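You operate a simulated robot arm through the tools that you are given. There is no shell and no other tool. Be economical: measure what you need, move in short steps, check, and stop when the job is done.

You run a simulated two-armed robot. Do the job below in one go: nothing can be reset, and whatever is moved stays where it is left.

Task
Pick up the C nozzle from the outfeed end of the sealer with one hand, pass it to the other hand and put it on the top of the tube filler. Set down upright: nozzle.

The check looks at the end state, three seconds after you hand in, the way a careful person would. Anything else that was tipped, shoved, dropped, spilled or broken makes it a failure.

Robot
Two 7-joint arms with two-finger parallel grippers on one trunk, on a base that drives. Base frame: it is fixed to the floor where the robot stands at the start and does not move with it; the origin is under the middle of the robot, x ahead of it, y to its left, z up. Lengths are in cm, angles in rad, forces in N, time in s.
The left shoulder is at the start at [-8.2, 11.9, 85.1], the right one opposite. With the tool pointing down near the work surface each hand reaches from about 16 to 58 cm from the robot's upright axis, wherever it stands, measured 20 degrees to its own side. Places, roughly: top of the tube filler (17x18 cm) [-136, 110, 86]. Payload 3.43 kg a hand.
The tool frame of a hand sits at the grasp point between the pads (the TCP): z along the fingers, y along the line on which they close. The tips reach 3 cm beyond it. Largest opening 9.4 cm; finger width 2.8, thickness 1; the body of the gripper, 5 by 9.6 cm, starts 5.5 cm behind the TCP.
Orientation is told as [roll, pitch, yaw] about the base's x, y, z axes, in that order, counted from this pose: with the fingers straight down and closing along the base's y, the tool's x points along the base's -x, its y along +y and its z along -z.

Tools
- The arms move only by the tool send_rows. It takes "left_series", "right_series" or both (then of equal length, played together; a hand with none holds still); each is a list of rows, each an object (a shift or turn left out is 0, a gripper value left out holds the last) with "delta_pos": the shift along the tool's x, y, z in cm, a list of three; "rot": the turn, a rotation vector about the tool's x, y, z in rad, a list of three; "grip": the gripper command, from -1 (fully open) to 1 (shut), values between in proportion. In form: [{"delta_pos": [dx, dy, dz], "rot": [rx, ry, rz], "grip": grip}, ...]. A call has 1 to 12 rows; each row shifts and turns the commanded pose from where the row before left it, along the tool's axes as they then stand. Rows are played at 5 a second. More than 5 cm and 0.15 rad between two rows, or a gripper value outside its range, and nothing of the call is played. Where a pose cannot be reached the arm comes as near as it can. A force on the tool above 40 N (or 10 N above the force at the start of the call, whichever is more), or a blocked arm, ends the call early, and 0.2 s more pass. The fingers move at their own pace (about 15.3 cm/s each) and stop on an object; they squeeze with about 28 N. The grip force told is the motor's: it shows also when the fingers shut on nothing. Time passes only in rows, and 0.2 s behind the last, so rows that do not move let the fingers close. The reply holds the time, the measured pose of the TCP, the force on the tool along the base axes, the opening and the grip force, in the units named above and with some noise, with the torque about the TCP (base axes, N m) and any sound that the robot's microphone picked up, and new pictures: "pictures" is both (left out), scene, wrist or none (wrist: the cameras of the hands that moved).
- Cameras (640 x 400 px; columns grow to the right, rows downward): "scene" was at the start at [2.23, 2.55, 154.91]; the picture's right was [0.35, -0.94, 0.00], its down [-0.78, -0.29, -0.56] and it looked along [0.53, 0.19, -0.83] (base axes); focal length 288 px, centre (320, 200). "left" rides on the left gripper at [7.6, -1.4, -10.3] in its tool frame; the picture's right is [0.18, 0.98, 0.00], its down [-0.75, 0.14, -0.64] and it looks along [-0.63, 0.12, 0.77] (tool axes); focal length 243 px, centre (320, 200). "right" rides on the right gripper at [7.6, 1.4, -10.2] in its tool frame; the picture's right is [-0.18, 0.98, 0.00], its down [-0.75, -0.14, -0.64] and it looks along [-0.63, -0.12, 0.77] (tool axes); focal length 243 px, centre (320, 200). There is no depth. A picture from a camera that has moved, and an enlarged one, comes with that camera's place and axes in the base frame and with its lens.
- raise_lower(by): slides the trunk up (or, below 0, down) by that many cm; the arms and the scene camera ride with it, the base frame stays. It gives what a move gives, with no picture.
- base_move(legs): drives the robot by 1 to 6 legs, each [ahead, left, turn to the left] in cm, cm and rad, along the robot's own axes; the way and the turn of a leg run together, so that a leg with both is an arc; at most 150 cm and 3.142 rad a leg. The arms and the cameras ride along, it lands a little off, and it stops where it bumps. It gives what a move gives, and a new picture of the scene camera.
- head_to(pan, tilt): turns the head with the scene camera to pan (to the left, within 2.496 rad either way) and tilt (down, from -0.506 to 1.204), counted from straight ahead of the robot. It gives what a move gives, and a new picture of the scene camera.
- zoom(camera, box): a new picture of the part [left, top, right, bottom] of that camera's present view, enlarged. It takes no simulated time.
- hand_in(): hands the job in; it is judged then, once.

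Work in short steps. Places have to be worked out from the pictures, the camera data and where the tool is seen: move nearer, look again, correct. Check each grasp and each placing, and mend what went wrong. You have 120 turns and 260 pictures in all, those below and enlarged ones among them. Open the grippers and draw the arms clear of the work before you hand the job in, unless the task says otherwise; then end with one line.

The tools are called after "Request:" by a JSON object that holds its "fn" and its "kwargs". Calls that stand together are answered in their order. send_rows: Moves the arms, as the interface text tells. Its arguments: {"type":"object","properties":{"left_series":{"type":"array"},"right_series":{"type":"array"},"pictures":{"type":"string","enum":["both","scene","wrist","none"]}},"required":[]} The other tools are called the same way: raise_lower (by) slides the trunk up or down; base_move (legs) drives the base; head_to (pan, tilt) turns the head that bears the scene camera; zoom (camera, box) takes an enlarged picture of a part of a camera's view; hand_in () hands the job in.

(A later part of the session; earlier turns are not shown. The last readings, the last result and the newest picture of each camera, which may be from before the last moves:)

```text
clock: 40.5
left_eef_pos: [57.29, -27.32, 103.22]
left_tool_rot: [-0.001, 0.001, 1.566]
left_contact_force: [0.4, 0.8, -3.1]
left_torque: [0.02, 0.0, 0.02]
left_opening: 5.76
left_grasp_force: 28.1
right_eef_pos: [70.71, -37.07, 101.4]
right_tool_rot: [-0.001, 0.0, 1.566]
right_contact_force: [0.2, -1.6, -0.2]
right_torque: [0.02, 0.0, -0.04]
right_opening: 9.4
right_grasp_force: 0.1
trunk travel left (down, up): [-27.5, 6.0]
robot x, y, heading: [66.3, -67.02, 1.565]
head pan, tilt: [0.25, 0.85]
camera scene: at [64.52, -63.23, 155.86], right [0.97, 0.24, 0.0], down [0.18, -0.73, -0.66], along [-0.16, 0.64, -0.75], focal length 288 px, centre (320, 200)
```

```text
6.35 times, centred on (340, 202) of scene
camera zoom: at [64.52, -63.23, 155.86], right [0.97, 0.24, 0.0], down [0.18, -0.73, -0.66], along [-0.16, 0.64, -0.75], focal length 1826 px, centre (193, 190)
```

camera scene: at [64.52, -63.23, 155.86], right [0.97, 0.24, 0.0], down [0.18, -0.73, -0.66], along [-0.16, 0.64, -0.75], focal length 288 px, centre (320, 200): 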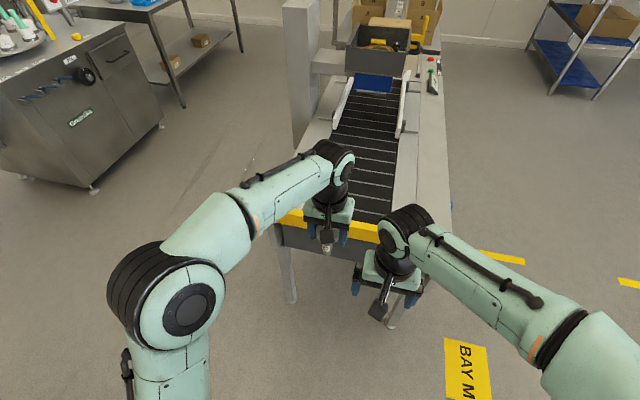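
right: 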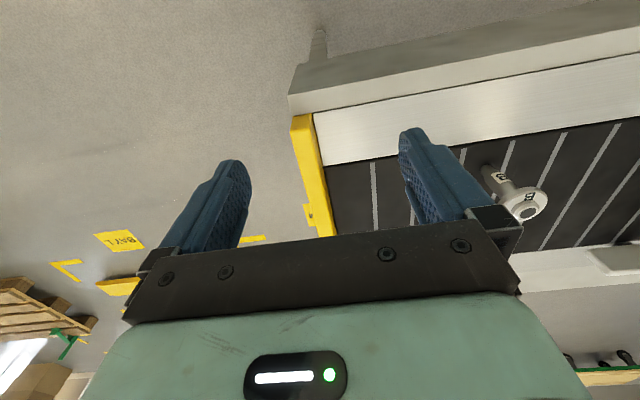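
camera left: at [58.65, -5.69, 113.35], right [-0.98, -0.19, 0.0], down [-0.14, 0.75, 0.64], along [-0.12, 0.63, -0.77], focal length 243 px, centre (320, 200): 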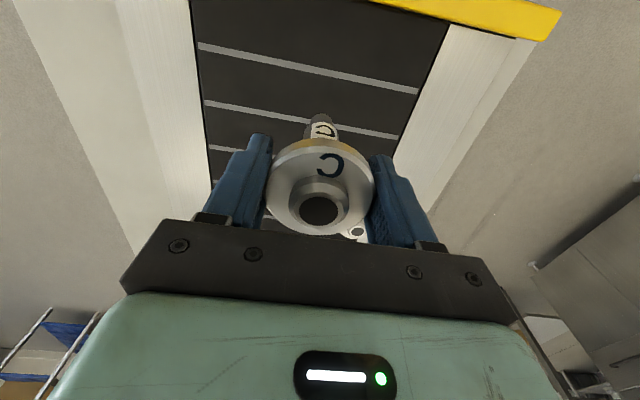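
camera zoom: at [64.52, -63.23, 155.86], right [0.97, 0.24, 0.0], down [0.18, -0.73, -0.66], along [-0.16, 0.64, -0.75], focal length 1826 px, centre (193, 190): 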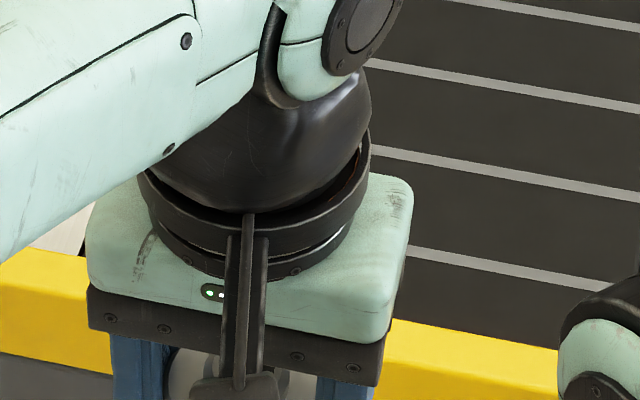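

Plan for the handover: the left hand keeps the flange from above. The right hand comes from the robot's side, pointing forward and about 30° down, with its fingers half closed so they pass inside the left fingers, and grips the stem about 4 cm above its bottom. First I move the left hand to the centre, then tilt the right hand.

Request:
{"fn": "send_rows", "kwargs": {"left_series": [{"delta_pos": [-1, -1.2, 0]}, {"delta_pos": [-1.3, -1.5, 0]}, {"delta_pos": [-1.3, -1.5, 0]}, {"delta_pos": [-1.3, -1.5, 0]}, {"delta_pos": [-1.3, -1.5, 0]}, {"delta_pos": [-1.1, -1.5, 0]}, {}], "pictures": "none"}}

Request:
{"fn": "send_rows", "kwargs": {"right_series": [{"delta_pos": [0, 0.67, 0], "rot": [0, -0.1496, 0]}, {"delta_pos": [0, 0.67, 0], "rot": [0, -0.1496, 0]}, {"delta_pos": [0, 0.67, 0], "rot": [0, -0.1496, 0]}, {"delta_pos": [0, 0.67, 0], "rot": [0, -0.1496, 0]}, {"delta_pos": [0, 0.67, 0], "rot": [0, -0.1496, 0]}, {"delta_pos": [0, 0.67, 0], "rot": [0, -0.1496, 0]}, {"delta_pos": [0, 0.67, 0], "rot": [0, -0.1496, 0], "grip": 0.3}, {}], "pictures": "both"}}

```text
clock: 42.1
left_eef_pos: [66.21, -20.0, 103.02]
left_tool_rot: [0.0, 0.001, 1.566]
left_contact_force: [-1.1, 0.6, -2.1]
left_torque: [-0.01, 0.01, 0.04]
left_opening: 5.74
left_grasp_force: 27.9
right_eef_pos: [70.76, -37.1, 101.34]
right_tool_rot: [0.001, 0.0, 1.564]
right_contact_force: [0.0, 0.1, 0.1]
right_torque: [-0.01, -0.02, 0.03]
right_opening: 9.39
right_grasp_force: 0.1
trunk travel left (down, up): [-27.5, 6.0]
robot x, y, heading: [66.85, -66.71, 1.564]
head pan, tilt: [0.25, 0.85]
```

```text
clock: 43.9
left_eef_pos: [66.21, -20.01, 103.05]
left_tool_rot: [0.0, 0.001, 1.568]
left_contact_force: [1.2, -0.3, -2.7]
left_torque: [-0.02, -0.02, 0.0]
left_opening: 5.77
left_grasp_force: 28.3
right_eef_pos: [66.24, -37.12, 101.44]
right_tool_rot: [0.002, -1.046, 1.566]
right_contact_force: [-0.3, 0.1, -0.1]
right_torque: [-0.01, 0.0, -0.01]
right_opening: 3.29
right_grasp_force: 0.0
trunk travel left (down, up): [-27.5, 6.0]
robot x, y, heading: [66.73, -66.67, 1.568]
head pan, tilt: [0.25, 0.85]
camera scene: at [64.56, -63.23, 155.86], right [0.97, 0.24, 0.0], down [0.18, -0.73, -0.66], along [-0.16, 0.64, -0.75], focal length 288 px, centre (320, 200)
camera right: at [64.64, -49.78, 99.9], right [-0.98, 0.1, 0.16], down [0.14, -0.18, 0.97], along [0.12, 0.98, 0.16], focal length 243 px, centre (320, 200)
```

scene: 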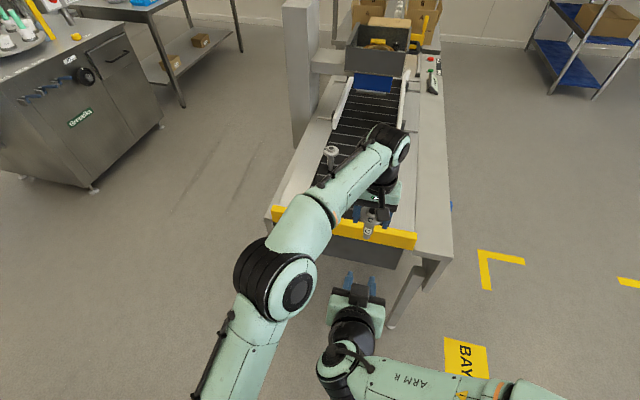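
right: 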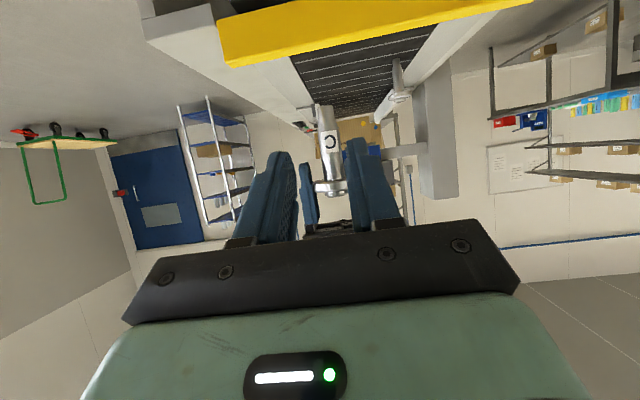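

The wrist view (upside down) shows the stem ahead, between the fingers. I zoom to measure it.

Request:
{"fn": "zoom", "kwargs": {"camera": "right", "box": [270, 80, 410, 250]}}

Request:
{"fn": "zoom", "kwargs": {"camera": "scene", "box": [320, 190, 420, 320]}}

```text
2.35 times, centred on (340, 165) of right
camera zoom: at [64.64, -49.78, 99.9], right [-0.98, 0.1, 0.16], down [0.14, -0.18, 0.97], along [0.12, 0.98, 0.16], focal length 571 px, centre (273, 282)
```

zoom: 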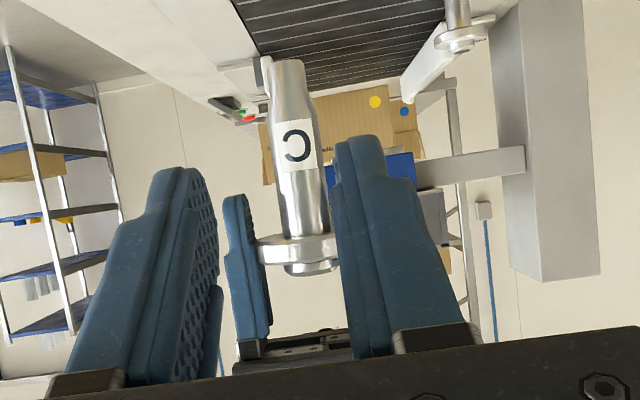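

```text
3.08 times, centred on (370, 255) of scene
camera zoom: at [64.56, -63.23, 155.86], right [0.97, 0.24, 0.0], down [0.18, -0.73, -0.66], along [-0.16, 0.64, -0.75], focal length 885 px, centre (166, 31)
```

zoom: 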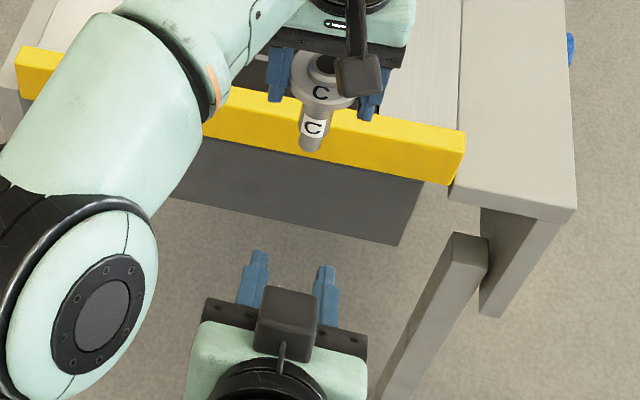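

The geometry fits: nozzle axis ≈ (66.1, -20.0), bottom z≈93.9, wide stem 96.5–102, left tips at 100. I bring the right hand level and partway in.

Request:
{"fn": "send_rows", "kwargs": {"right_series": [{"delta_pos": [0.61, 0.05, 2.08]}, {"delta_pos": [0.61, 0.05, 2.08]}, {"delta_pos": [-1, 0, 1.732]}, {"delta_pos": [-1, 0, 1.732]}, {"delta_pos": [-1, 0, 1.732]}, {}], "pictures": "both"}}

Request:
{"fn": "zoom", "kwargs": {"camera": "right", "box": [250, 60, 410, 240]}}

```text
clock: 45.3
left_eef_pos: [66.32, -20.01, 102.99]
left_tool_rot: [-0.001, 0.0, 1.567]
left_contact_force: [0.0, 0.3, -3.1]
left_torque: [0.0, 0.01, 0.01]
left_opening: 5.76
left_grasp_force: 27.3
right_eef_pos: [66.11, -27.98, 98.2]
right_tool_rot: [0.0, -1.046, 1.566]
right_contact_force: [0.0, -1.0, -0.2]
right_torque: [0.0, -0.01, -0.01]
right_opening: 3.3
right_grasp_force: 0.1
trunk travel left (down, up): [-27.5, 6.0]
robot x, y, heading: [66.33, -66.65, 1.571]
head pan, tilt: [0.25, 0.85]
camera scene: at [64.54, -63.25, 155.85], right [0.97, 0.24, 0.0], down [0.18, -0.73, -0.66], along [-0.16, 0.64, -0.75], focal length 288 px, centre (320, 200)
camera right: at [64.57, -40.69, 96.69], right [-0.98, 0.1, 0.16], down [0.14, -0.18, 0.97], along [0.12, 0.98, 0.16], focal length 243 px, centre (320, 200)
```

scene: 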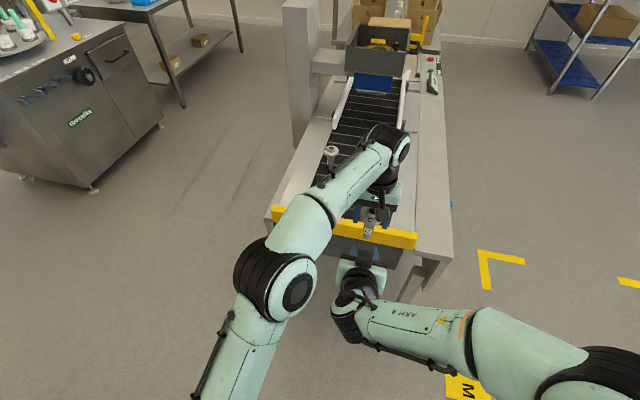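
right: 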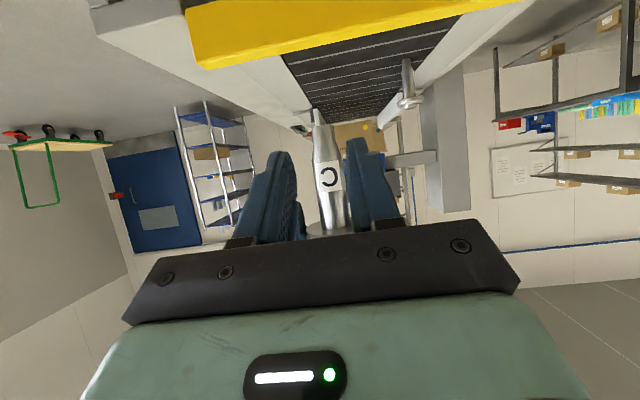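

```text
2.22 times, centred on (330, 150) of right
camera zoom: at [64.57, -40.69, 96.69], right [-0.98, 0.1, 0.16], down [0.14, -0.18, 0.97], along [0.12, 0.98, 0.16], focal length 539 px, centre (298, 311)
```

zoom: 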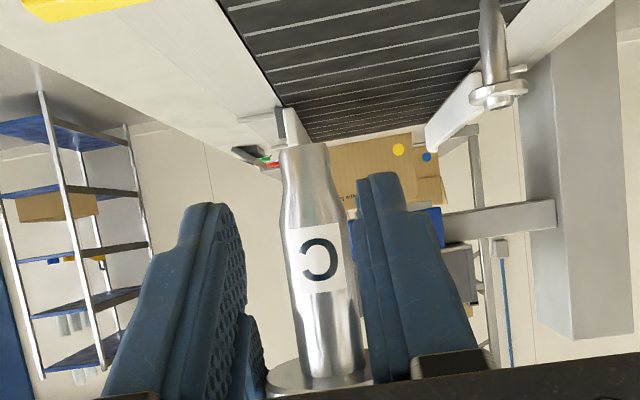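

Aligned within about 1–2 mm. I slide the right hand in the last 8 cm.

Request:
{"fn": "send_rows", "kwargs": {"right_series": [{"delta_pos": [-1, 0, 1.732]}, {"delta_pos": [-1, 0, 1.732]}, {"delta_pos": [-0.75, 0, 1.3]}, {"delta_pos": [-0.75, 0, 1.3]}, {"delta_pos": [-0.5, 0, 0.866]}, {}], "pictures": "both"}}

Request:
{"fn": "zoom", "kwargs": {"camera": "right", "box": [240, 60, 410, 250]}}

Request:
{"fn": "zoom", "kwargs": {"camera": "scene", "box": [320, 180, 420, 280]}}

```text
clock: 46.7
left_eef_pos: [66.17, -19.84, 103.41]
left_tool_rot: [-0.002, -0.01, 1.57]
left_contact_force: [0.8, 26.0, 13.6]
left_torque: [0.55, 0.04, -0.19]
left_opening: 5.76
left_grasp_force: 27.8
right_eef_pos: [66.02, -20.11, 97.96]
right_tool_rot: [-0.001, -1.036, 1.573]
right_contact_force: [-0.3, -26.5, -16.7]
right_torque: [0.81, -0.09, 0.21]
right_opening: 3.3
right_grasp_force: 0.0
trunk travel left (down, up): [-27.5, 6.0]
robot x, y, heading: [66.34, -66.24, 1.565]
head pan, tilt: [0.25, 0.85]
camera scene: at [64.54, -63.23, 155.86], right [0.97, 0.24, 0.0], down [0.18, -0.73, -0.66], along [-0.16, 0.64, -0.75], focal length 288 px, centre (320, 200)
camera right: at [64.49, -32.87, 96.47], right [-0.98, 0.09, 0.16], down [0.14, -0.17, 0.98], along [0.12, 0.98, 0.15], focal length 243 px, centre (320, 200)
```

scene: 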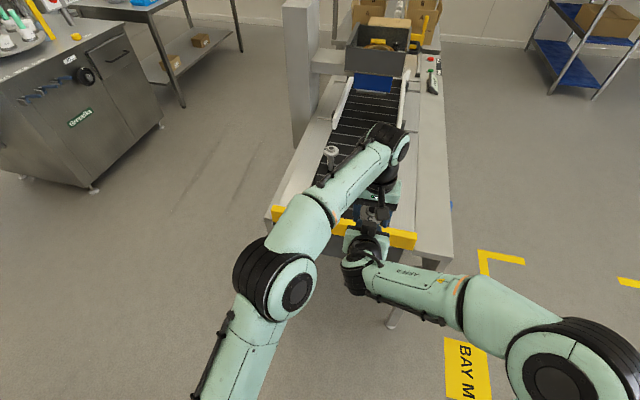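
right: 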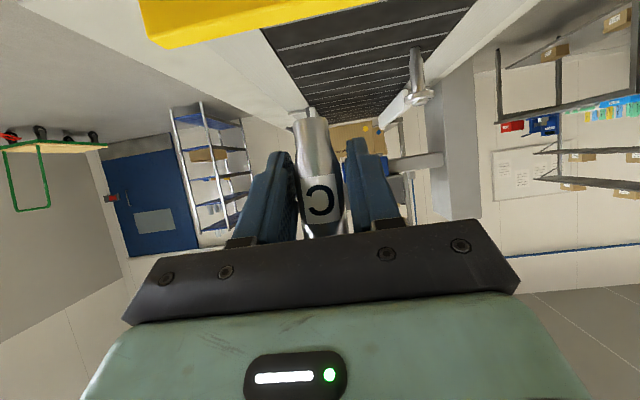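

```text
2.11 times, centred on (325, 155) of right
camera zoom: at [64.49, -32.87, 96.47], right [-0.98, 0.09, 0.16], down [0.14, -0.17, 0.98], along [0.12, 0.98, 0.15], focal length 511 px, centre (310, 295)
```

zoom: 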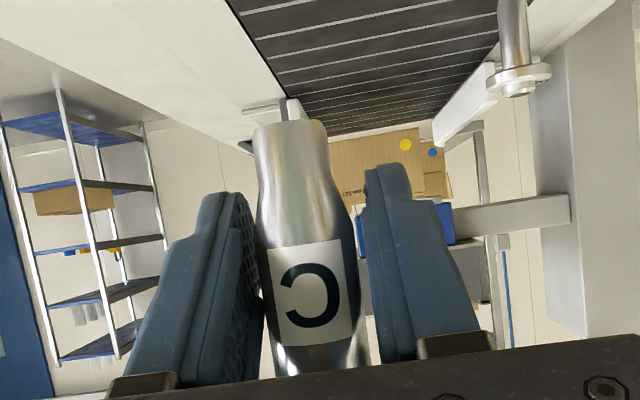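

```text
4.00 times, centred on (370, 230) of scene
camera zoom: at [64.54, -63.23, 155.86], right [0.97, 0.24, 0.0], down [0.18, -0.73, -0.66], along [-0.16, 0.64, -0.75], focal length 1150 px, centre (120, 80)
```

zoom: 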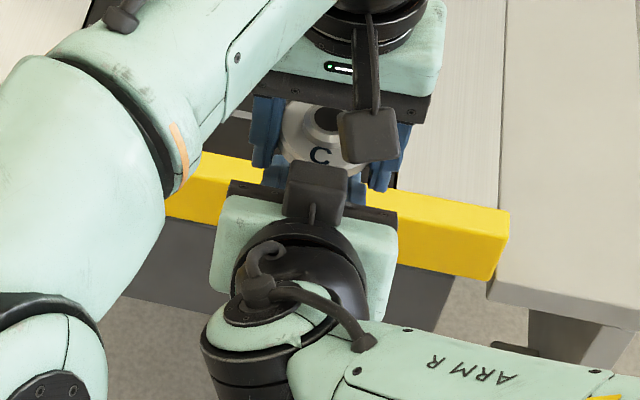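

There is a 26 N contact: a block on the top side of the right gripper touches the left gripper's camera. The stem is well between the fingers, so I back off 0.9 cm, go 0.3 down to clear the contact, and re-read the forces.

Request:
{"fn": "send_rows", "kwargs": {"right_series": [{"delta_pos": [0.4, 0, -0.6]}, {"delta_pos": [0.35, 0, -0.15]}, {}], "pictures": "none"}}

Request:
{"fn": "zoom", "kwargs": {"camera": "right", "box": [240, 60, 410, 250]}}

```text
clock: 47.5
left_eef_pos: [66.15, -20.08, 102.98]
left_tool_rot: [0.001, 0.004, 1.568]
left_contact_force: [0.4, 0.5, 14.4]
left_torque: [-0.23, 0.23, 0.03]
left_opening: 5.73
left_grasp_force: 28.2
right_eef_pos: [66.15, -21.03, 98.0]
right_tool_rot: [-0.002, -1.047, 1.565]
right_contact_force: [0.5, -0.7, -17.5]
right_torque: [0.09, -0.23, -0.01]
right_opening: 3.33
right_grasp_force: 0.3
trunk travel left (down, up): [-27.5, 6.0]
robot x, y, heading: [66.56, -66.69, 1.569]
head pan, tilt: [0.25, 0.85]
```

```text
2.11 times, centred on (325, 155) of right
camera zoom: at [64.59, -33.67, 96.47], right [-0.98, 0.1, 0.16], down [0.14, -0.18, 0.97], along [0.12, 0.98, 0.16], focal length 511 px, centre (310, 295)
```

zoom: 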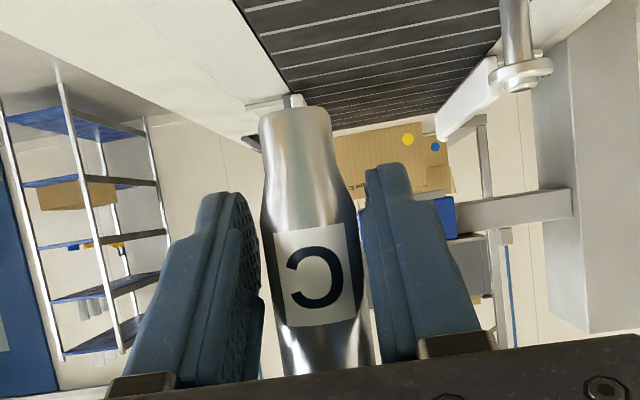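

A vertical push of about 15 N remains, with right finger tops against left fingertips. I lower the right hand by 0.7 cm.

Request:
{"fn": "send_rows", "kwargs": {"right_series": [{"delta_pos": [0.35, 0, 0.2]}, {"delta_pos": [0.26, 0, 0.15]}, {}], "pictures": "none"}}

```text
clock: 48.3
left_eef_pos: [66.19, -20.15, 103.02]
left_tool_rot: [-0.001, 0.003, 1.567]
left_contact_force: [-0.5, -0.2, -2.4]
left_torque: [-0.02, 0.01, -0.01]
left_opening: 5.73
left_grasp_force: 28.1
right_eef_pos: [65.99, -20.94, 97.36]
right_tool_rot: [0.002, -1.049, 1.565]
right_contact_force: [0.0, 0.7, 1.1]
right_torque: [-0.02, -0.04, -0.03]
right_opening: 3.33
right_grasp_force: 0.1
trunk travel left (down, up): [-27.5, 6.0]
robot x, y, heading: [66.61, -66.59, 1.564]
head pan, tilt: [0.25, 0.85]
```

Contact-free now. I close the right fingers on the stem and check.

Request:
{"fn": "send_rows", "kwargs": {"right_series": [{"grip": 0.45}, {"grip": 0.6}, {"grip": 1}, {}, {}], "pictures": "wrist"}}

Request:
{"fn": "zoom", "kwargs": {"camera": "right", "box": [240, 60, 410, 250]}}

```text
clock: 49.5
left_eef_pos: [66.2, -20.02, 103.02]
left_tool_rot: [0.001, 0.002, 1.568]
left_contact_force: [-1.0, -0.2, -11.4]
left_torque: [-0.03, 0.07, 0.07]
left_opening: 5.72
left_grasp_force: 27.7
right_eef_pos: [66.08, -21.0, 97.25]
right_tool_rot: [0.001, -1.048, 1.565]
right_contact_force: [1.2, 0.2, 9.0]
right_torque: [0.08, 0.03, -0.08]
right_opening: 2.84
right_grasp_force: 28.0
trunk travel left (down, up): [-27.5, 6.0]
robot x, y, heading: [66.4, -66.19, 1.563]
head pan, tilt: [0.25, 0.85]
camera right: at [64.54, -33.71, 95.82], right [-0.98, 0.1, 0.16], down [0.14, -0.18, 0.97], along [0.12, 0.98, 0.16], focal length 243 px, centre (320, 200)
```

right: 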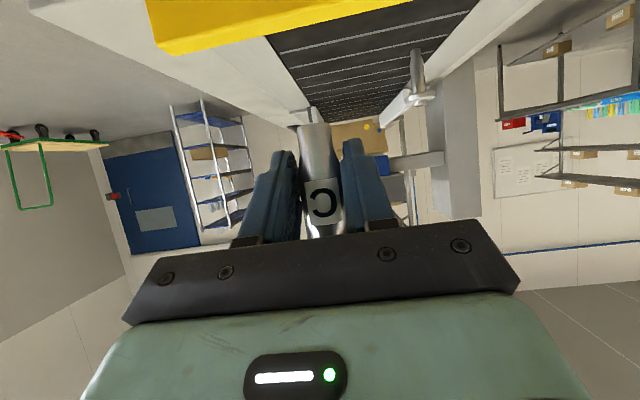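

```text
2.11 times, centred on (325, 155) of right
camera zoom: at [64.54, -33.71, 95.82], right [-0.98, 0.1, 0.16], down [0.14, -0.18, 0.97], along [0.12, 0.98, 0.16], focal length 511 px, centre (310, 295)
```

zoom: 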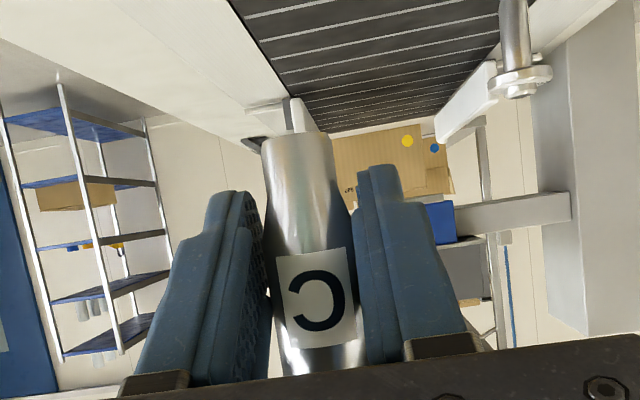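

The right hand holds the stem (2.84 cm) with a mild internal strain. Now the left opens and rises clear.

Request:
{"fn": "send_rows", "kwargs": {"left_series": [{"grip": 0}, {"grip": -0.5}, {"grip": -1}, {}, {}], "pictures": "none"}}

Request:
{"fn": "zoom", "kwargs": {"camera": "right", "box": [200, 60, 440, 260]}}

Request:
{"fn": "zoom", "kwargs": {"camera": "left", "box": [120, 60, 520, 300]}}

```text
clock: 50.7
left_eef_pos: [66.28, -20.24, 102.99]
left_tool_rot: [0.001, 0.003, 1.568]
left_contact_force: [-0.6, -0.1, -0.8]
left_torque: [0.0, 0.0, 0.02]
left_opening: 9.4
left_grasp_force: 0.2
right_eef_pos: [66.02, -21.04, 97.38]
right_tool_rot: [0.001, -1.046, 1.566]
right_contact_force: [0.2, 0.6, -0.3]
right_torque: [0.0, 0.01, -0.01]
right_opening: 2.89
right_grasp_force: 28.2
trunk travel left (down, up): [-27.5, 6.0]
robot x, y, heading: [66.24, -66.09, 1.568]
head pan, tilt: [0.25, 0.85]
```

```text
2.00 times, centred on (320, 160) of right
camera zoom: at [64.55, -33.74, 95.75], right [-0.98, 0.1, 0.16], down [0.14, -0.18, 0.97], along [0.12, 0.98, 0.16], focal length 485 px, centre (320, 280)
```

zoom: 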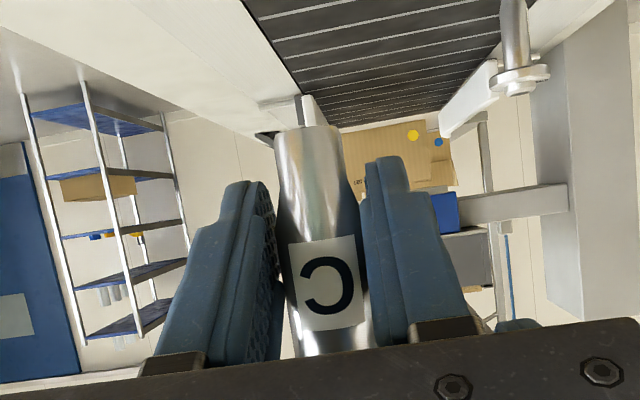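

```text
1.60 times, centred on (320, 180) of left
camera zoom: at [67.64, -27.84, 113.24], right [-0.98, -0.18, 0.0], down [-0.14, 0.75, 0.64], along [-0.12, 0.63, -0.77], focal length 388 px, centre (320, 232)
```

zoom: 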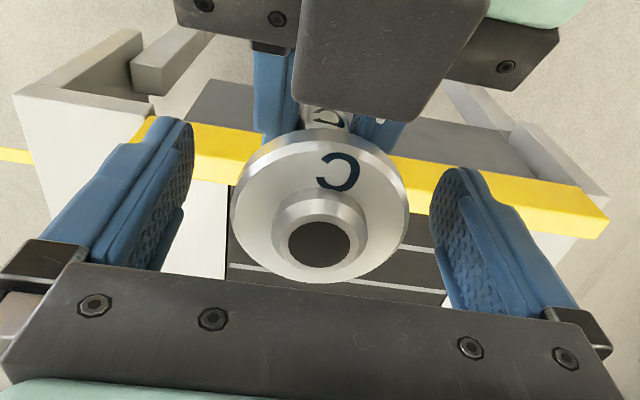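

The right hand holds the nozzle alone. I lift the left hand straight up and then to its side.

Request:
{"fn": "send_rows", "kwargs": {"left_series": [{"delta_pos": [0, 0, -1]}, {"delta_pos": [0, 0, -2]}, {"delta_pos": [0, 0, -3]}, {"delta_pos": [1, 1, -3]}, {"delta_pos": [1, 3, -1]}, {"delta_pos": [1, 4, 0]}, {"delta_pos": [1, 4, 0]}, {"delta_pos": [2, 4, 0]}, {"delta_pos": [2, 4, 0]}, {}], "pictures": "scene"}}

Request:
{"fn": "zoom", "kwargs": {"camera": "scene", "box": [320, 180, 420, 260]}}

Request:
{"fn": "zoom", "kwargs": {"camera": "right", "box": [200, 60, 440, 260]}}

```text
clock: 52.9
left_eef_pos: [46.55, -27.61, 111.02]
left_tool_rot: [0.001, 0.0, 1.566]
left_contact_force: [-0.2, 0.8, -0.5]
left_torque: [0.0, 0.02, -0.03]
left_opening: 9.41
left_grasp_force: 0.1
left hand out of reach, approached as far as the arm can: row 4
right_eef_pos: [66.13, -20.96, 97.22]
right_tool_rot: [-0.001, -1.045, 1.565]
right_contact_force: [-0.1, 0.0, -0.7]
right_torque: [-0.04, 0.02, -0.01]
right_opening: 2.86
right_grasp_force: 27.8
trunk travel left (down, up): [-27.5, 6.0]
robot x, y, heading: [66.1, -66.04, 1.569]
head pan, tilt: [0.25, 0.85]
camera scene: at [64.6, -63.17, 155.86], right [0.97, 0.24, 0.0], down [0.18, -0.73, -0.66], along [-0.16, 0.64, -0.75], focal length 288 px, centre (320, 200)
```

scene: 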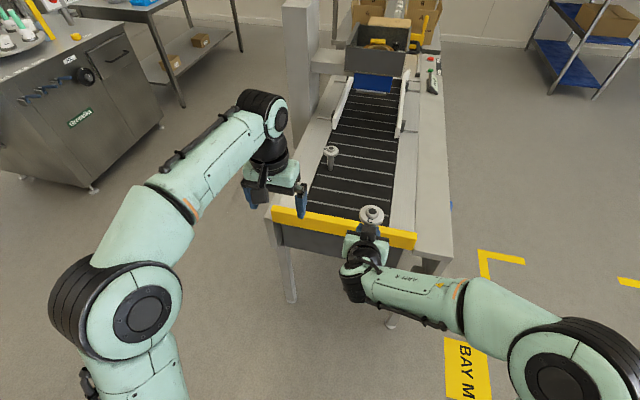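

```text
5.00 times, centred on (370, 220) of scene
camera zoom: at [64.6, -63.17, 155.86], right [0.97, 0.24, 0.0], down [0.18, -0.73, -0.66], along [-0.16, 0.64, -0.75], focal length 1438 px, centre (70, 100)
```

zoom: 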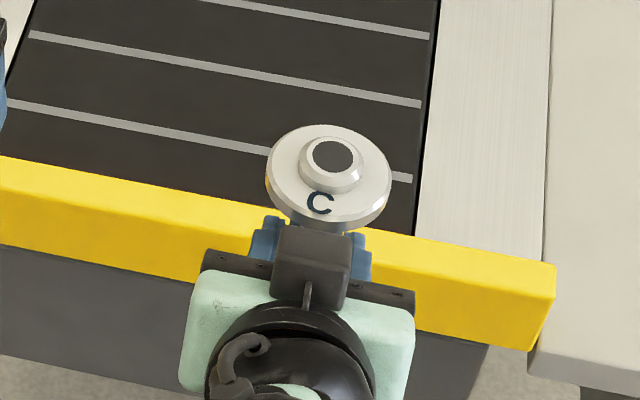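

```text
2.00 times, centred on (320, 160) of right
camera zoom: at [64.6, -33.71, 95.75], right [-0.98, 0.1, 0.16], down [0.14, -0.18, 0.97], along [0.12, 0.98, 0.16], focal length 485 px, centre (320, 280)
```

zoom: 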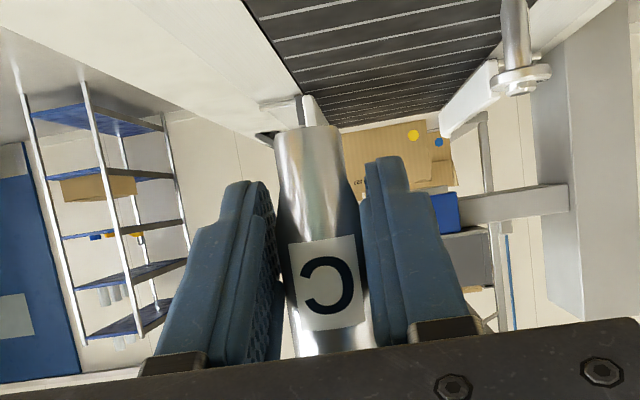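

The nozzle is upright in the right hand (bottom z≈93.9, axis about 1 cm beyond the TCP). I tuck the left hand back, then turn to face -x and drive toward the filler in stages.

Request:
{"fn": "send_rows", "kwargs": {"left_series": [{"delta_pos": [3, 0, 0]}, {"delta_pos": [3, 0, 0]}, {"delta_pos": [3, 0, 0]}, {}], "pictures": "none"}}

Request:
{"fn": "base_move", "kwargs": {"legs": [[0, 0, 1.571], [121, 0, 0]]}}

```text
clock: 53.9
left_eef_pos: [46.65, -36.66, 111.07]
left_tool_rot: [0.002, 0.001, 1.567]
left_contact_force: [-0.9, -0.3, -0.2]
left_torque: [-0.04, 0.0, 0.01]
left_opening: 9.38
left_grasp_force: 0.0
right_eef_pos: [66.08, -20.95, 97.19]
right_tool_rot: [-0.001, -1.047, 1.565]
right_contact_force: [-0.5, 0.3, 0.6]
right_torque: [-0.01, 0.04, 0.0]
right_opening: 2.85
right_grasp_force: 27.8
trunk travel left (down, up): [-27.5, 6.0]
robot x, y, heading: [66.58, -66.5, 1.565]
head pan, tilt: [0.25, 0.85]
```

```text
clock: 63.7
left_eef_pos: [-84.83, -80.04, 111.05]
left_tool_rot: [-0.001, 0.002, 3.096]
left_contact_force: [0.6, 0.7, -0.4]
left_torque: [0.0, -0.02, 0.0]
left_opening: 9.42
left_grasp_force: 0.2
right_eef_pos: [-99.7, -59.87, 97.31]
right_tool_rot: [0.0, -1.044, 3.095]
right_contact_force: [0.5, 0.3, 0.0]
right_torque: [0.0, -0.04, 0.01]
right_opening: 2.76
right_grasp_force: 27.9
trunk travel left (down, up): [-27.5, 6.0]
robot x, y, heading: [-54.17, -61.14, 3.099]
head pan, tilt: [0.25, 0.85]
camera scene: at [-57.59, -63.09, 155.85], right [-0.2, 0.98, 0.0], down [0.74, 0.15, -0.66], along [-0.65, -0.13, -0.75], focal length 288 px, centre (320, 200)
```

scene: 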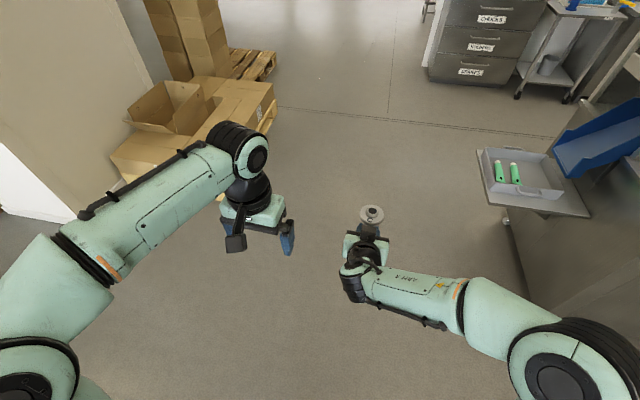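

All well; the tray on the filler's side is far from my path. I straighten the heading and strafe right along the filler's front.

Request:
{"fn": "base_move", "kwargs": {"legs": [[0, 0, 0.043], [0, -100, 0]]}}

Request:
{"fn": "head_to", "kwargs": {"pan": -0.5, "tilt": 0.6}}

```text
clock: 73.2
left_eef_pos: [-83.52, 18.21, 111.01]
left_tool_rot: [0.001, 0.0, 3.132]
left_contact_force: [0.0, -0.5, -0.7]
left_torque: [0.01, 0.01, 0.01]
left_opening: 9.42
left_grasp_force: 0.1
right_eef_pos: [-99.18, 37.82, 97.3]
right_tool_rot: [0.001, -1.046, 3.132]
right_contact_force: [0.7, -0.1, 0.3]
right_torque: [-0.01, 0.0, -0.01]
right_opening: 2.66
right_grasp_force: 28.0
trunk travel left (down, up): [-27.5, 6.0]
robot x, y, heading: [-53.52, 37.83, 3.133]
head pan, tilt: [0.25, 0.85]
camera scene: at [-56.9, 36.18, 155.86], right [-0.24, 0.97, 0.0], down [0.73, 0.18, -0.66], along [-0.64, -0.16, -0.75], focal length 288 px, centre (320, 200)
```

scene: 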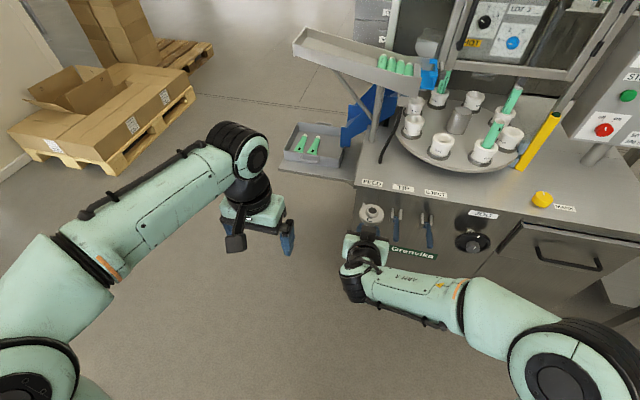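

```text
clock: 74.3
left_eef_pos: [-83.56, 18.31, 110.99]
left_tool_rot: [-0.002, 0.003, 3.132]
left_contact_force: [0.2, 0.1, -0.4]
left_torque: [-0.03, 0.05, 0.09]
left_opening: 9.39
left_grasp_force: 0.1
right_eef_pos: [-99.15, 37.86, 97.28]
right_tool_rot: [0.0, -1.046, 3.131]
right_contact_force: [0.1, 0.2, -0.4]
right_torque: [-0.04, -0.01, -0.01]
right_opening: 2.58
right_grasp_force: 27.9
trunk travel left (down, up): [-27.5, 6.0]
robot x, y, heading: [-53.65, 37.88, 3.131]
head pan, tilt: [-0.499, 0.6]
camera scene: at [-57.03, 42.32, 157.94], right [0.49, 0.87, 0.0], down [0.49, -0.28, -0.82], along [-0.72, 0.4, -0.57], focal length 288 px, centre (320, 200)
```

scene: 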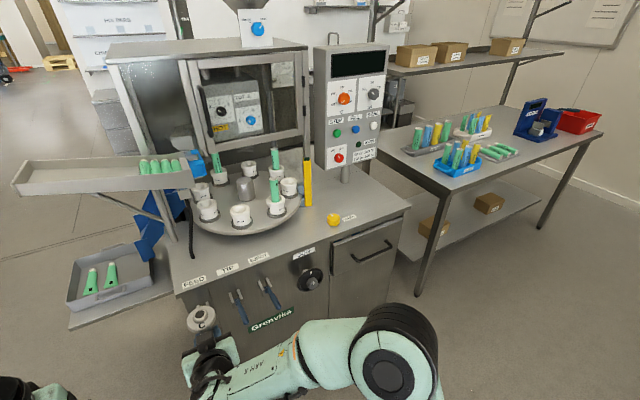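

The grip opening is creeping down (2.85→2.58), so the nozzle may be slowly sliding. I look at it.

Request:
{"fn": "zoom", "kwargs": {"camera": "right", "box": [200, 60, 440, 260]}}

Request:
{"fn": "zoom", "kwargs": {"camera": "scene", "box": [160, 280, 260, 380]}}

```text
2.00 times, centred on (320, 160) of right
camera zoom: at [-86.5, 36.24, 95.75], right [-0.1, -0.98, 0.16], down [0.18, 0.14, 0.97], along [-0.98, 0.13, 0.16], focal length 485 px, centre (320, 280)
```

zoom: 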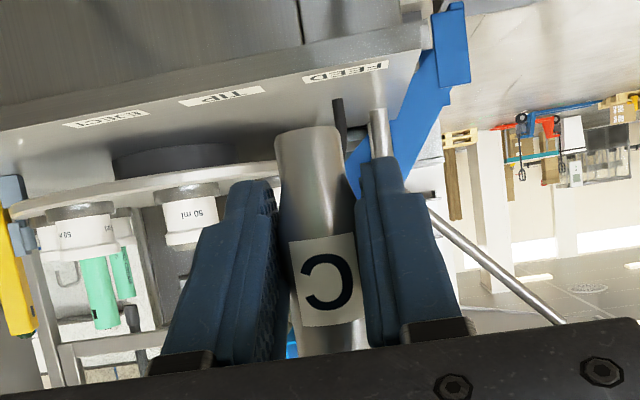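

```text
4.00 times, centred on (210, 330) of scene
camera zoom: at [-57.03, 42.32, 157.94], right [0.49, 0.87, 0.0], down [0.49, -0.28, -0.82], along [-0.72, 0.4, -0.57], focal length 1150 px, centre (760, -320)
```

zoom: 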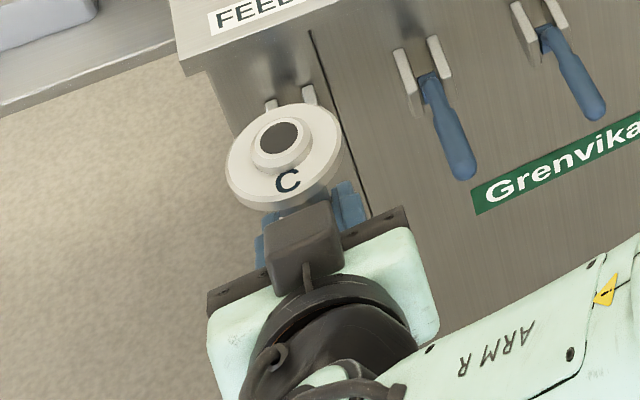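

The nozzle hasn't moved noticeably in the hand (bottom still at z≈93.9). The filler's front edge is nearer x≈-125. I strafe to y≈110.5, then move ahead most of the way.

Request:
{"fn": "base_move", "kwargs": {"legs": [[0, -72.5, 0.009], [22, 0, 0]]}}

Request:
{"fn": "head_to", "kwargs": {"pan": 0.0, "tilt": 0.9}}

Request:
{"fn": "zoom", "kwargs": {"camera": "right", "box": [120, 0, 520, 260]}}

```text
clock: 82.3
left_eef_pos: [-105.29, 89.16, 111.02]
left_tool_rot: [0.001, 0.002, -3.134]
left_contact_force: [-0.1, -0.3, -0.4]
left_torque: [0.0, 0.03, 0.01]
left_opening: 9.39
left_grasp_force: 0.0
right_eef_pos: [-121.07, 108.4, 97.31]
right_tool_rot: [0.0, -1.047, -3.135]
right_contact_force: [-0.4, 0.1, 0.5]
right_torque: [0.01, 0.0, -0.04]
right_opening: 2.53
right_grasp_force: 28.1
trunk travel left (down, up): [-27.5, 6.0]
robot x, y, heading: [-75.65, 109.22, -3.135]
head pan, tilt: [-0.499, 0.6]
camera scene: at [-79.11, 113.64, 157.94], right [0.47, 0.88, 0.0], down [0.5, -0.27, -0.82], along [-0.73, 0.39, -0.57], focal length 288 px, centre (320, 200)
```

scene: 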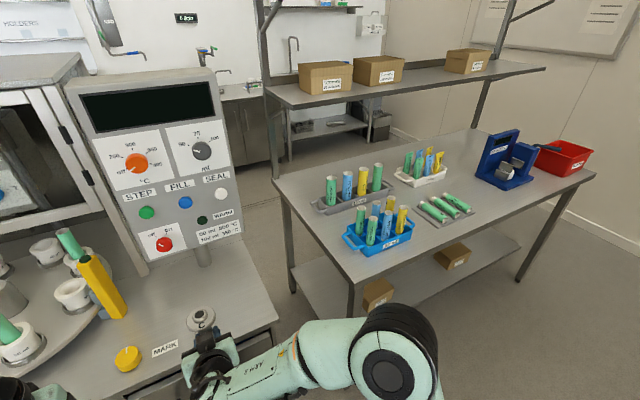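

```text
clock: 83.2
left_eef_pos: [-105.32, 89.07, 110.95]
left_tool_rot: [0.0, 0.002, -3.135]
left_contact_force: [0.0, 0.0, -0.5]
left_torque: [0.02, 0.01, 0.0]
left_opening: 9.41
left_grasp_force: 0.0
right_eef_pos: [-121.07, 108.38, 97.38]
right_tool_rot: [-0.001, -1.045, -3.136]
right_contact_force: [-0.5, 0.1, 0.1]
right_torque: [0.02, -0.03, -0.01]
right_opening: 2.54
right_grasp_force: 28.1
trunk travel left (down, up): [-27.5, 6.0]
robot x, y, heading: [-75.64, 109.37, -3.135]
head pan, tilt: [0.0, 0.901]
camera scene: at [-78.83, 109.42, 155.47], right [-0.01, 1.0, 0.0], down [0.78, 0.0, -0.62], along [-0.62, 0.0, -0.78], focal length 288 px, centre (320, 200)
```

scene: 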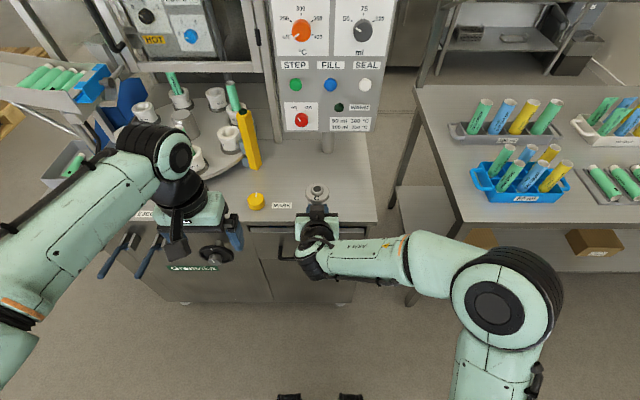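

```text
1.54 times, centred on (320, 130) of right
camera zoom: at [-108.42, 107.08, 95.76], right [-0.09, -0.98, 0.16], down [0.18, 0.14, 0.97], along [-0.98, 0.11, 0.16], focal length 373 px, centre (320, 308)
```

zoom: 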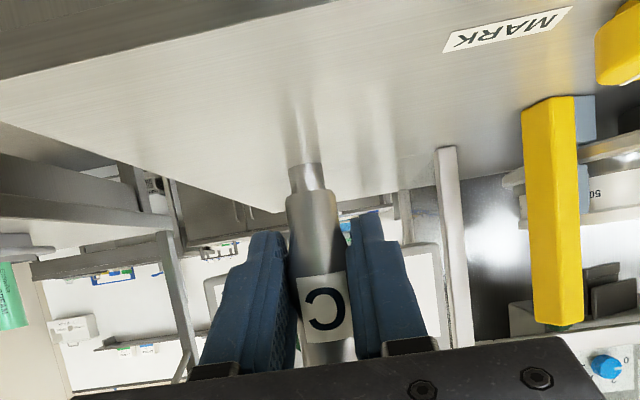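

The filler's front edge is at x≈-125.7 and the free area ahead is clear. I drive ahead 12.5 cm and 1.5 cm right.

Request:
{"fn": "base_move", "kwargs": {"legs": [[12.5, -1.5, -0.006]]}}

Request:
{"fn": "zoom", "kwargs": {"camera": "right", "box": [120, 0, 520, 260]}}

Request:
{"fn": "zoom", "kwargs": {"camera": "scene", "box": [240, 100, 400, 200]}}

```text
clock: 84.5
left_eef_pos: [-117.64, 90.77, 111.13]
left_tool_rot: [0.0, 0.0, -3.142]
left_contact_force: [-0.4, -0.6, -0.8]
left_torque: [0.01, 0.0, 0.0]
left_opening: 9.41
left_grasp_force: 0.0
right_eef_pos: [-133.38, 110.21, 97.25]
right_tool_rot: [0.0, -1.045, 3.142]
right_contact_force: [0.5, -0.2, -0.2]
right_torque: [-0.01, -0.04, -0.01]
right_opening: 2.56
right_grasp_force: 28.2
trunk travel left (down, up): [-27.5, 6.0]
robot x, y, heading: [-87.87, 111.18, 3.139]
head pan, tilt: [0.0, 0.901]
camera scene: at [-91.15, 110.92, 155.46], right [0.0, 1.0, 0.0], down [0.78, 0.0, -0.62], along [-0.62, 0.0, -0.78], focal length 288 px, centre (320, 200)
```

scene: 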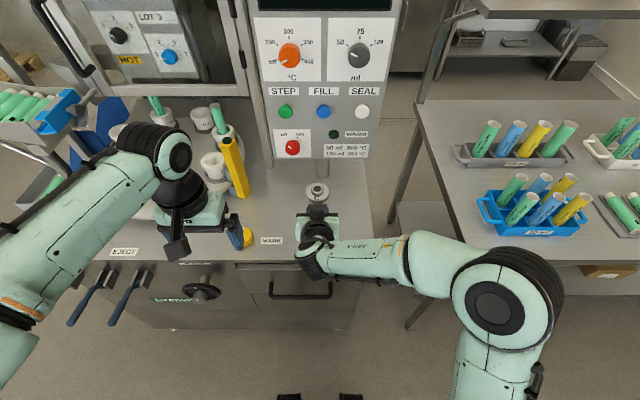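

```text
1.54 times, centred on (320, 130) of right
camera zoom: at [-120.73, 108.76, 95.75], right [-0.09, -0.98, 0.16], down [0.18, 0.14, 0.97], along [-0.98, 0.12, 0.16], focal length 373 px, centre (320, 308)
```

zoom: 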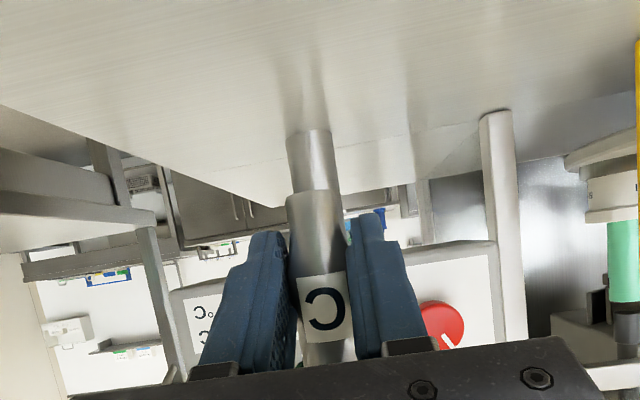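

```text
4.00 times, centred on (320, 150) of scene
camera zoom: at [-91.15, 110.92, 155.46], right [0.0, 1.0, 0.0], down [0.78, 0.0, -0.62], along [-0.62, 0.0, -0.78], focal length 1150 px, centre (320, 400)
```

zoom: 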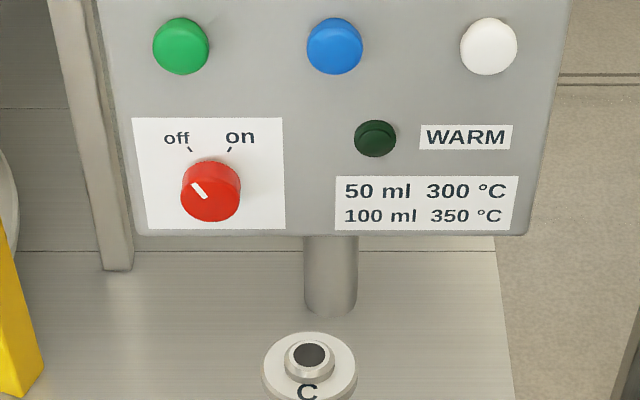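

Position is good: nozzle at about (-134.4, 110), well inside the free area. I lower the trunk 5.5 cm and check the remaining gap.

Request:
{"fn": "raise_lower", "kwargs": {"by": -5.5}}

Request:
{"fn": "zoom", "kwargs": {"camera": "right", "box": [120, 0, 520, 260]}}

Request:
{"fn": "zoom", "kwargs": {"camera": "left", "box": [0, 0, 640, 400]}}

Request:
{"fn": "zoom", "kwargs": {"camera": "scene", "box": [240, 150, 440, 300]}}

```text
clock: 85.4
left_eef_pos: [-117.71, 90.71, 105.57]
left_tool_rot: [0.001, 0.002, -3.143]
left_contact_force: [0.6, -0.9, 0.0]
left_torque: [0.0, -0.01, 0.02]
left_opening: 9.4
left_grasp_force: 0.1
right_eef_pos: [-133.36, 110.17, 91.75]
right_tool_rot: [-0.002, -1.046, -3.143]
right_contact_force: [0.0, -0.9, -0.2]
right_torque: [-0.02, -0.06, 0.01]
right_opening: 2.55
right_grasp_force: 28.0
trunk travel left (down, up): [-22.0, 11.5]
robot x, y, heading: [-87.79, 110.97, 3.143]
head pan, tilt: [0.0, 0.901]
```

```text
1.54 times, centred on (320, 130) of right
camera zoom: at [-120.73, 108.76, 90.26], right [-0.09, -0.98, 0.16], down [0.18, 0.14, 0.97], along [-0.98, 0.12, 0.16], focal length 373 px, centre (320, 308)
```

zoom: 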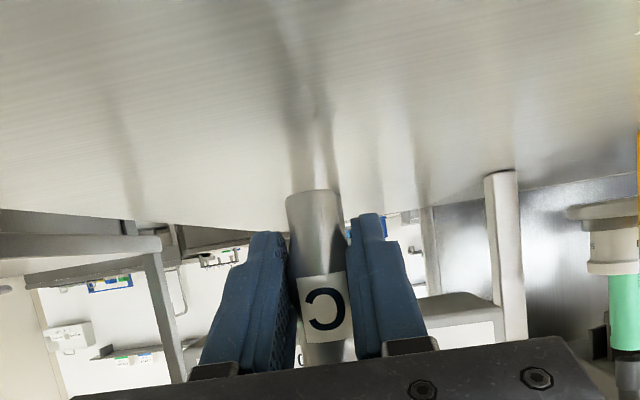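

```text
1.00 times, centred on (320, 200) of left (not enlarged: the box is as wide or as high as the picture)
camera zoom: at [-110.04, 92.05, 115.71], right [0.18, -0.98, 0.0], down [-0.75, -0.14, 0.64], along [-0.63, -0.12, -0.77], focal length 243 px, centre (320, 200)
```

zoom: 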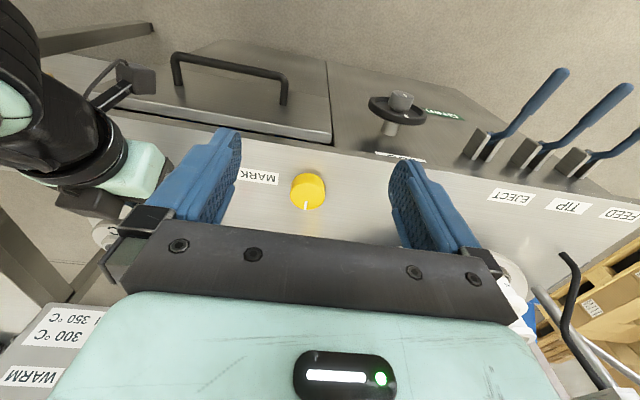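

```text
2.67 times, centred on (340, 225) of scene
camera zoom: at [-91.24, 110.92, 149.82], right [0.0, 1.0, 0.0], down [0.78, 0.0, -0.62], along [-0.62, 0.0, -0.78], focal length 767 px, centre (267, 133)
```

zoom: 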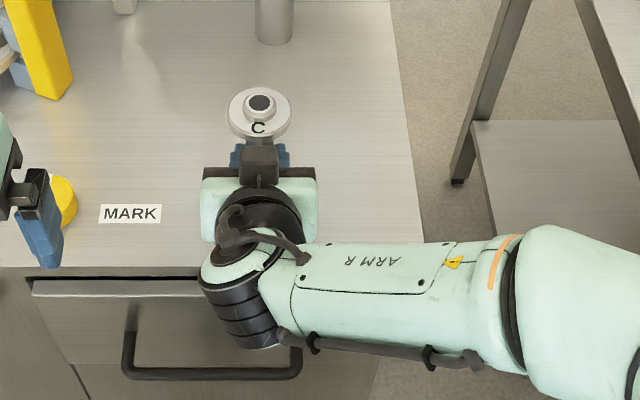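

About 2.3 cm gap remains. I lower 1.6 cm more by trunk, then creep down with the arm watching the force.

Request:
{"fn": "raise_lower", "kwargs": {"by": -1.6}}

Request:
{"fn": "send_rows", "kwargs": {"right_series": [{"delta_pos": [0.13, 0, 0.075]}, {"delta_pos": [0.13, 0, 0.075]}, {}], "pictures": "wrist"}}

```text
clock: 86.0
left_eef_pos: [-117.61, 90.91, 104.01]
left_tool_rot: [-0.001, 0.001, 3.141]
left_contact_force: [0.4, 0.1, 0.2]
left_torque: [0.0, 0.0, 0.01]
left_opening: 9.38
left_grasp_force: 0.1
right_eef_pos: [-133.35, 110.22, 90.09]
right_tool_rot: [0.001, -1.046, 3.141]
right_contact_force: [-0.1, 0.7, -0.2]
right_torque: [0.01, -0.04, -0.02]
right_opening: 2.55
right_grasp_force: 28.5
trunk travel left (down, up): [-20.4, 13.1]
robot x, y, heading: [-87.91, 110.98, 3.145]
head pan, tilt: [0.0, 0.901]
```

```text
clock: 86.8
left_eef_pos: [-117.72, 90.7, 103.96]
left_tool_rot: [0.001, 0.0, -3.141]
left_contact_force: [-0.2, -0.7, -0.7]
left_torque: [0.0, -0.01, 0.01]
left_opening: 9.41
left_grasp_force: 0.0
right_eef_pos: [-133.33, 110.2, 89.91]
right_tool_rot: [-0.001, -1.045, -3.143]
right_contact_force: [0.9, 0.1, 0.5]
right_torque: [0.01, -0.04, 0.0]
right_opening: 2.55
right_grasp_force: 27.9
trunk travel left (down, up): [-20.4, 13.1]
robot x, y, heading: [-87.92, 110.99, 3.141]
head pan, tilt: [0.0, 0.901]
camera right: at [-120.66, 108.77, 88.37], right [-0.09, -0.98, 0.16], down [0.18, 0.14, 0.97], along [-0.98, 0.12, 0.16], focal length 243 px, centre (320, 200)
```

right: 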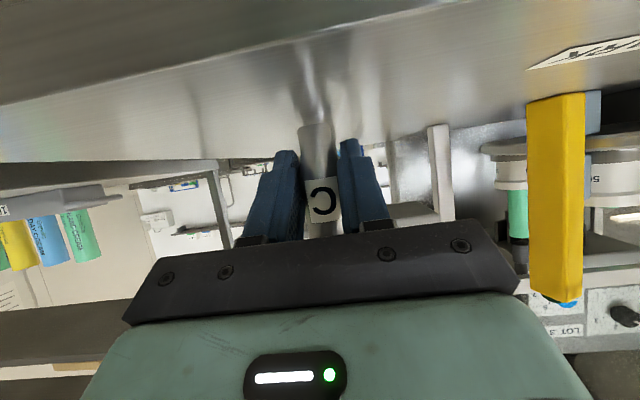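

No contact yet. I creep further down in small steps, looking closely.

Request:
{"fn": "send_rows", "kwargs": {"right_series": [{"delta_pos": [0.13, 0, 0.075]}, {"delta_pos": [0.13, 0, 0.075]}, {}], "pictures": "none"}}

Request:
{"fn": "zoom", "kwargs": {"camera": "right", "box": [240, 60, 400, 240]}}

```text
clock: 87.7
left_eef_pos: [-117.69, 90.85, 103.92]
left_tool_rot: [0.002, 0.0, -3.141]
left_contact_force: [0.1, -1.0, 0.0]
left_torque: [0.03, -0.02, -0.04]
left_opening: 9.38
left_grasp_force: 0.0
right_eef_pos: [-133.23, 110.29, 89.59]
right_tool_rot: [0.0, -1.046, -3.142]
right_contact_force: [-0.7, -0.3, 0.3]
right_torque: [-0.01, -0.06, 0.02]
right_opening: 2.53
right_grasp_force: 27.8
trunk travel left (down, up): [-20.4, 13.1]
robot x, y, heading: [-88.0, 110.96, 3.141]
head pan, tilt: [0.0, 0.901]
```

```text
2.22 times, centred on (320, 150) of right
camera zoom: at [-120.67, 108.78, 88.06], right [-0.09, -0.98, 0.16], down [0.18, 0.14, 0.97], along [-0.98, 0.12, 0.16], focal length 539 px, centre (320, 311)
```

zoom: 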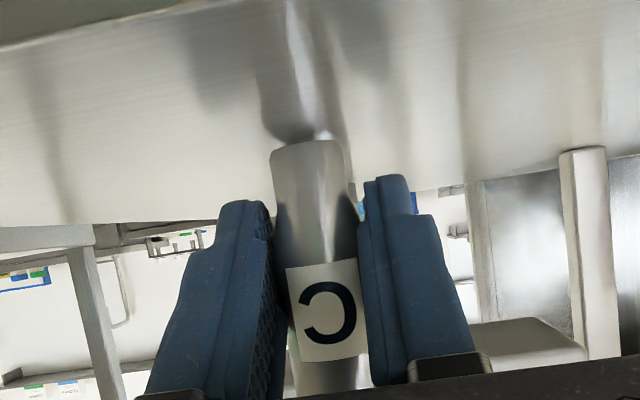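

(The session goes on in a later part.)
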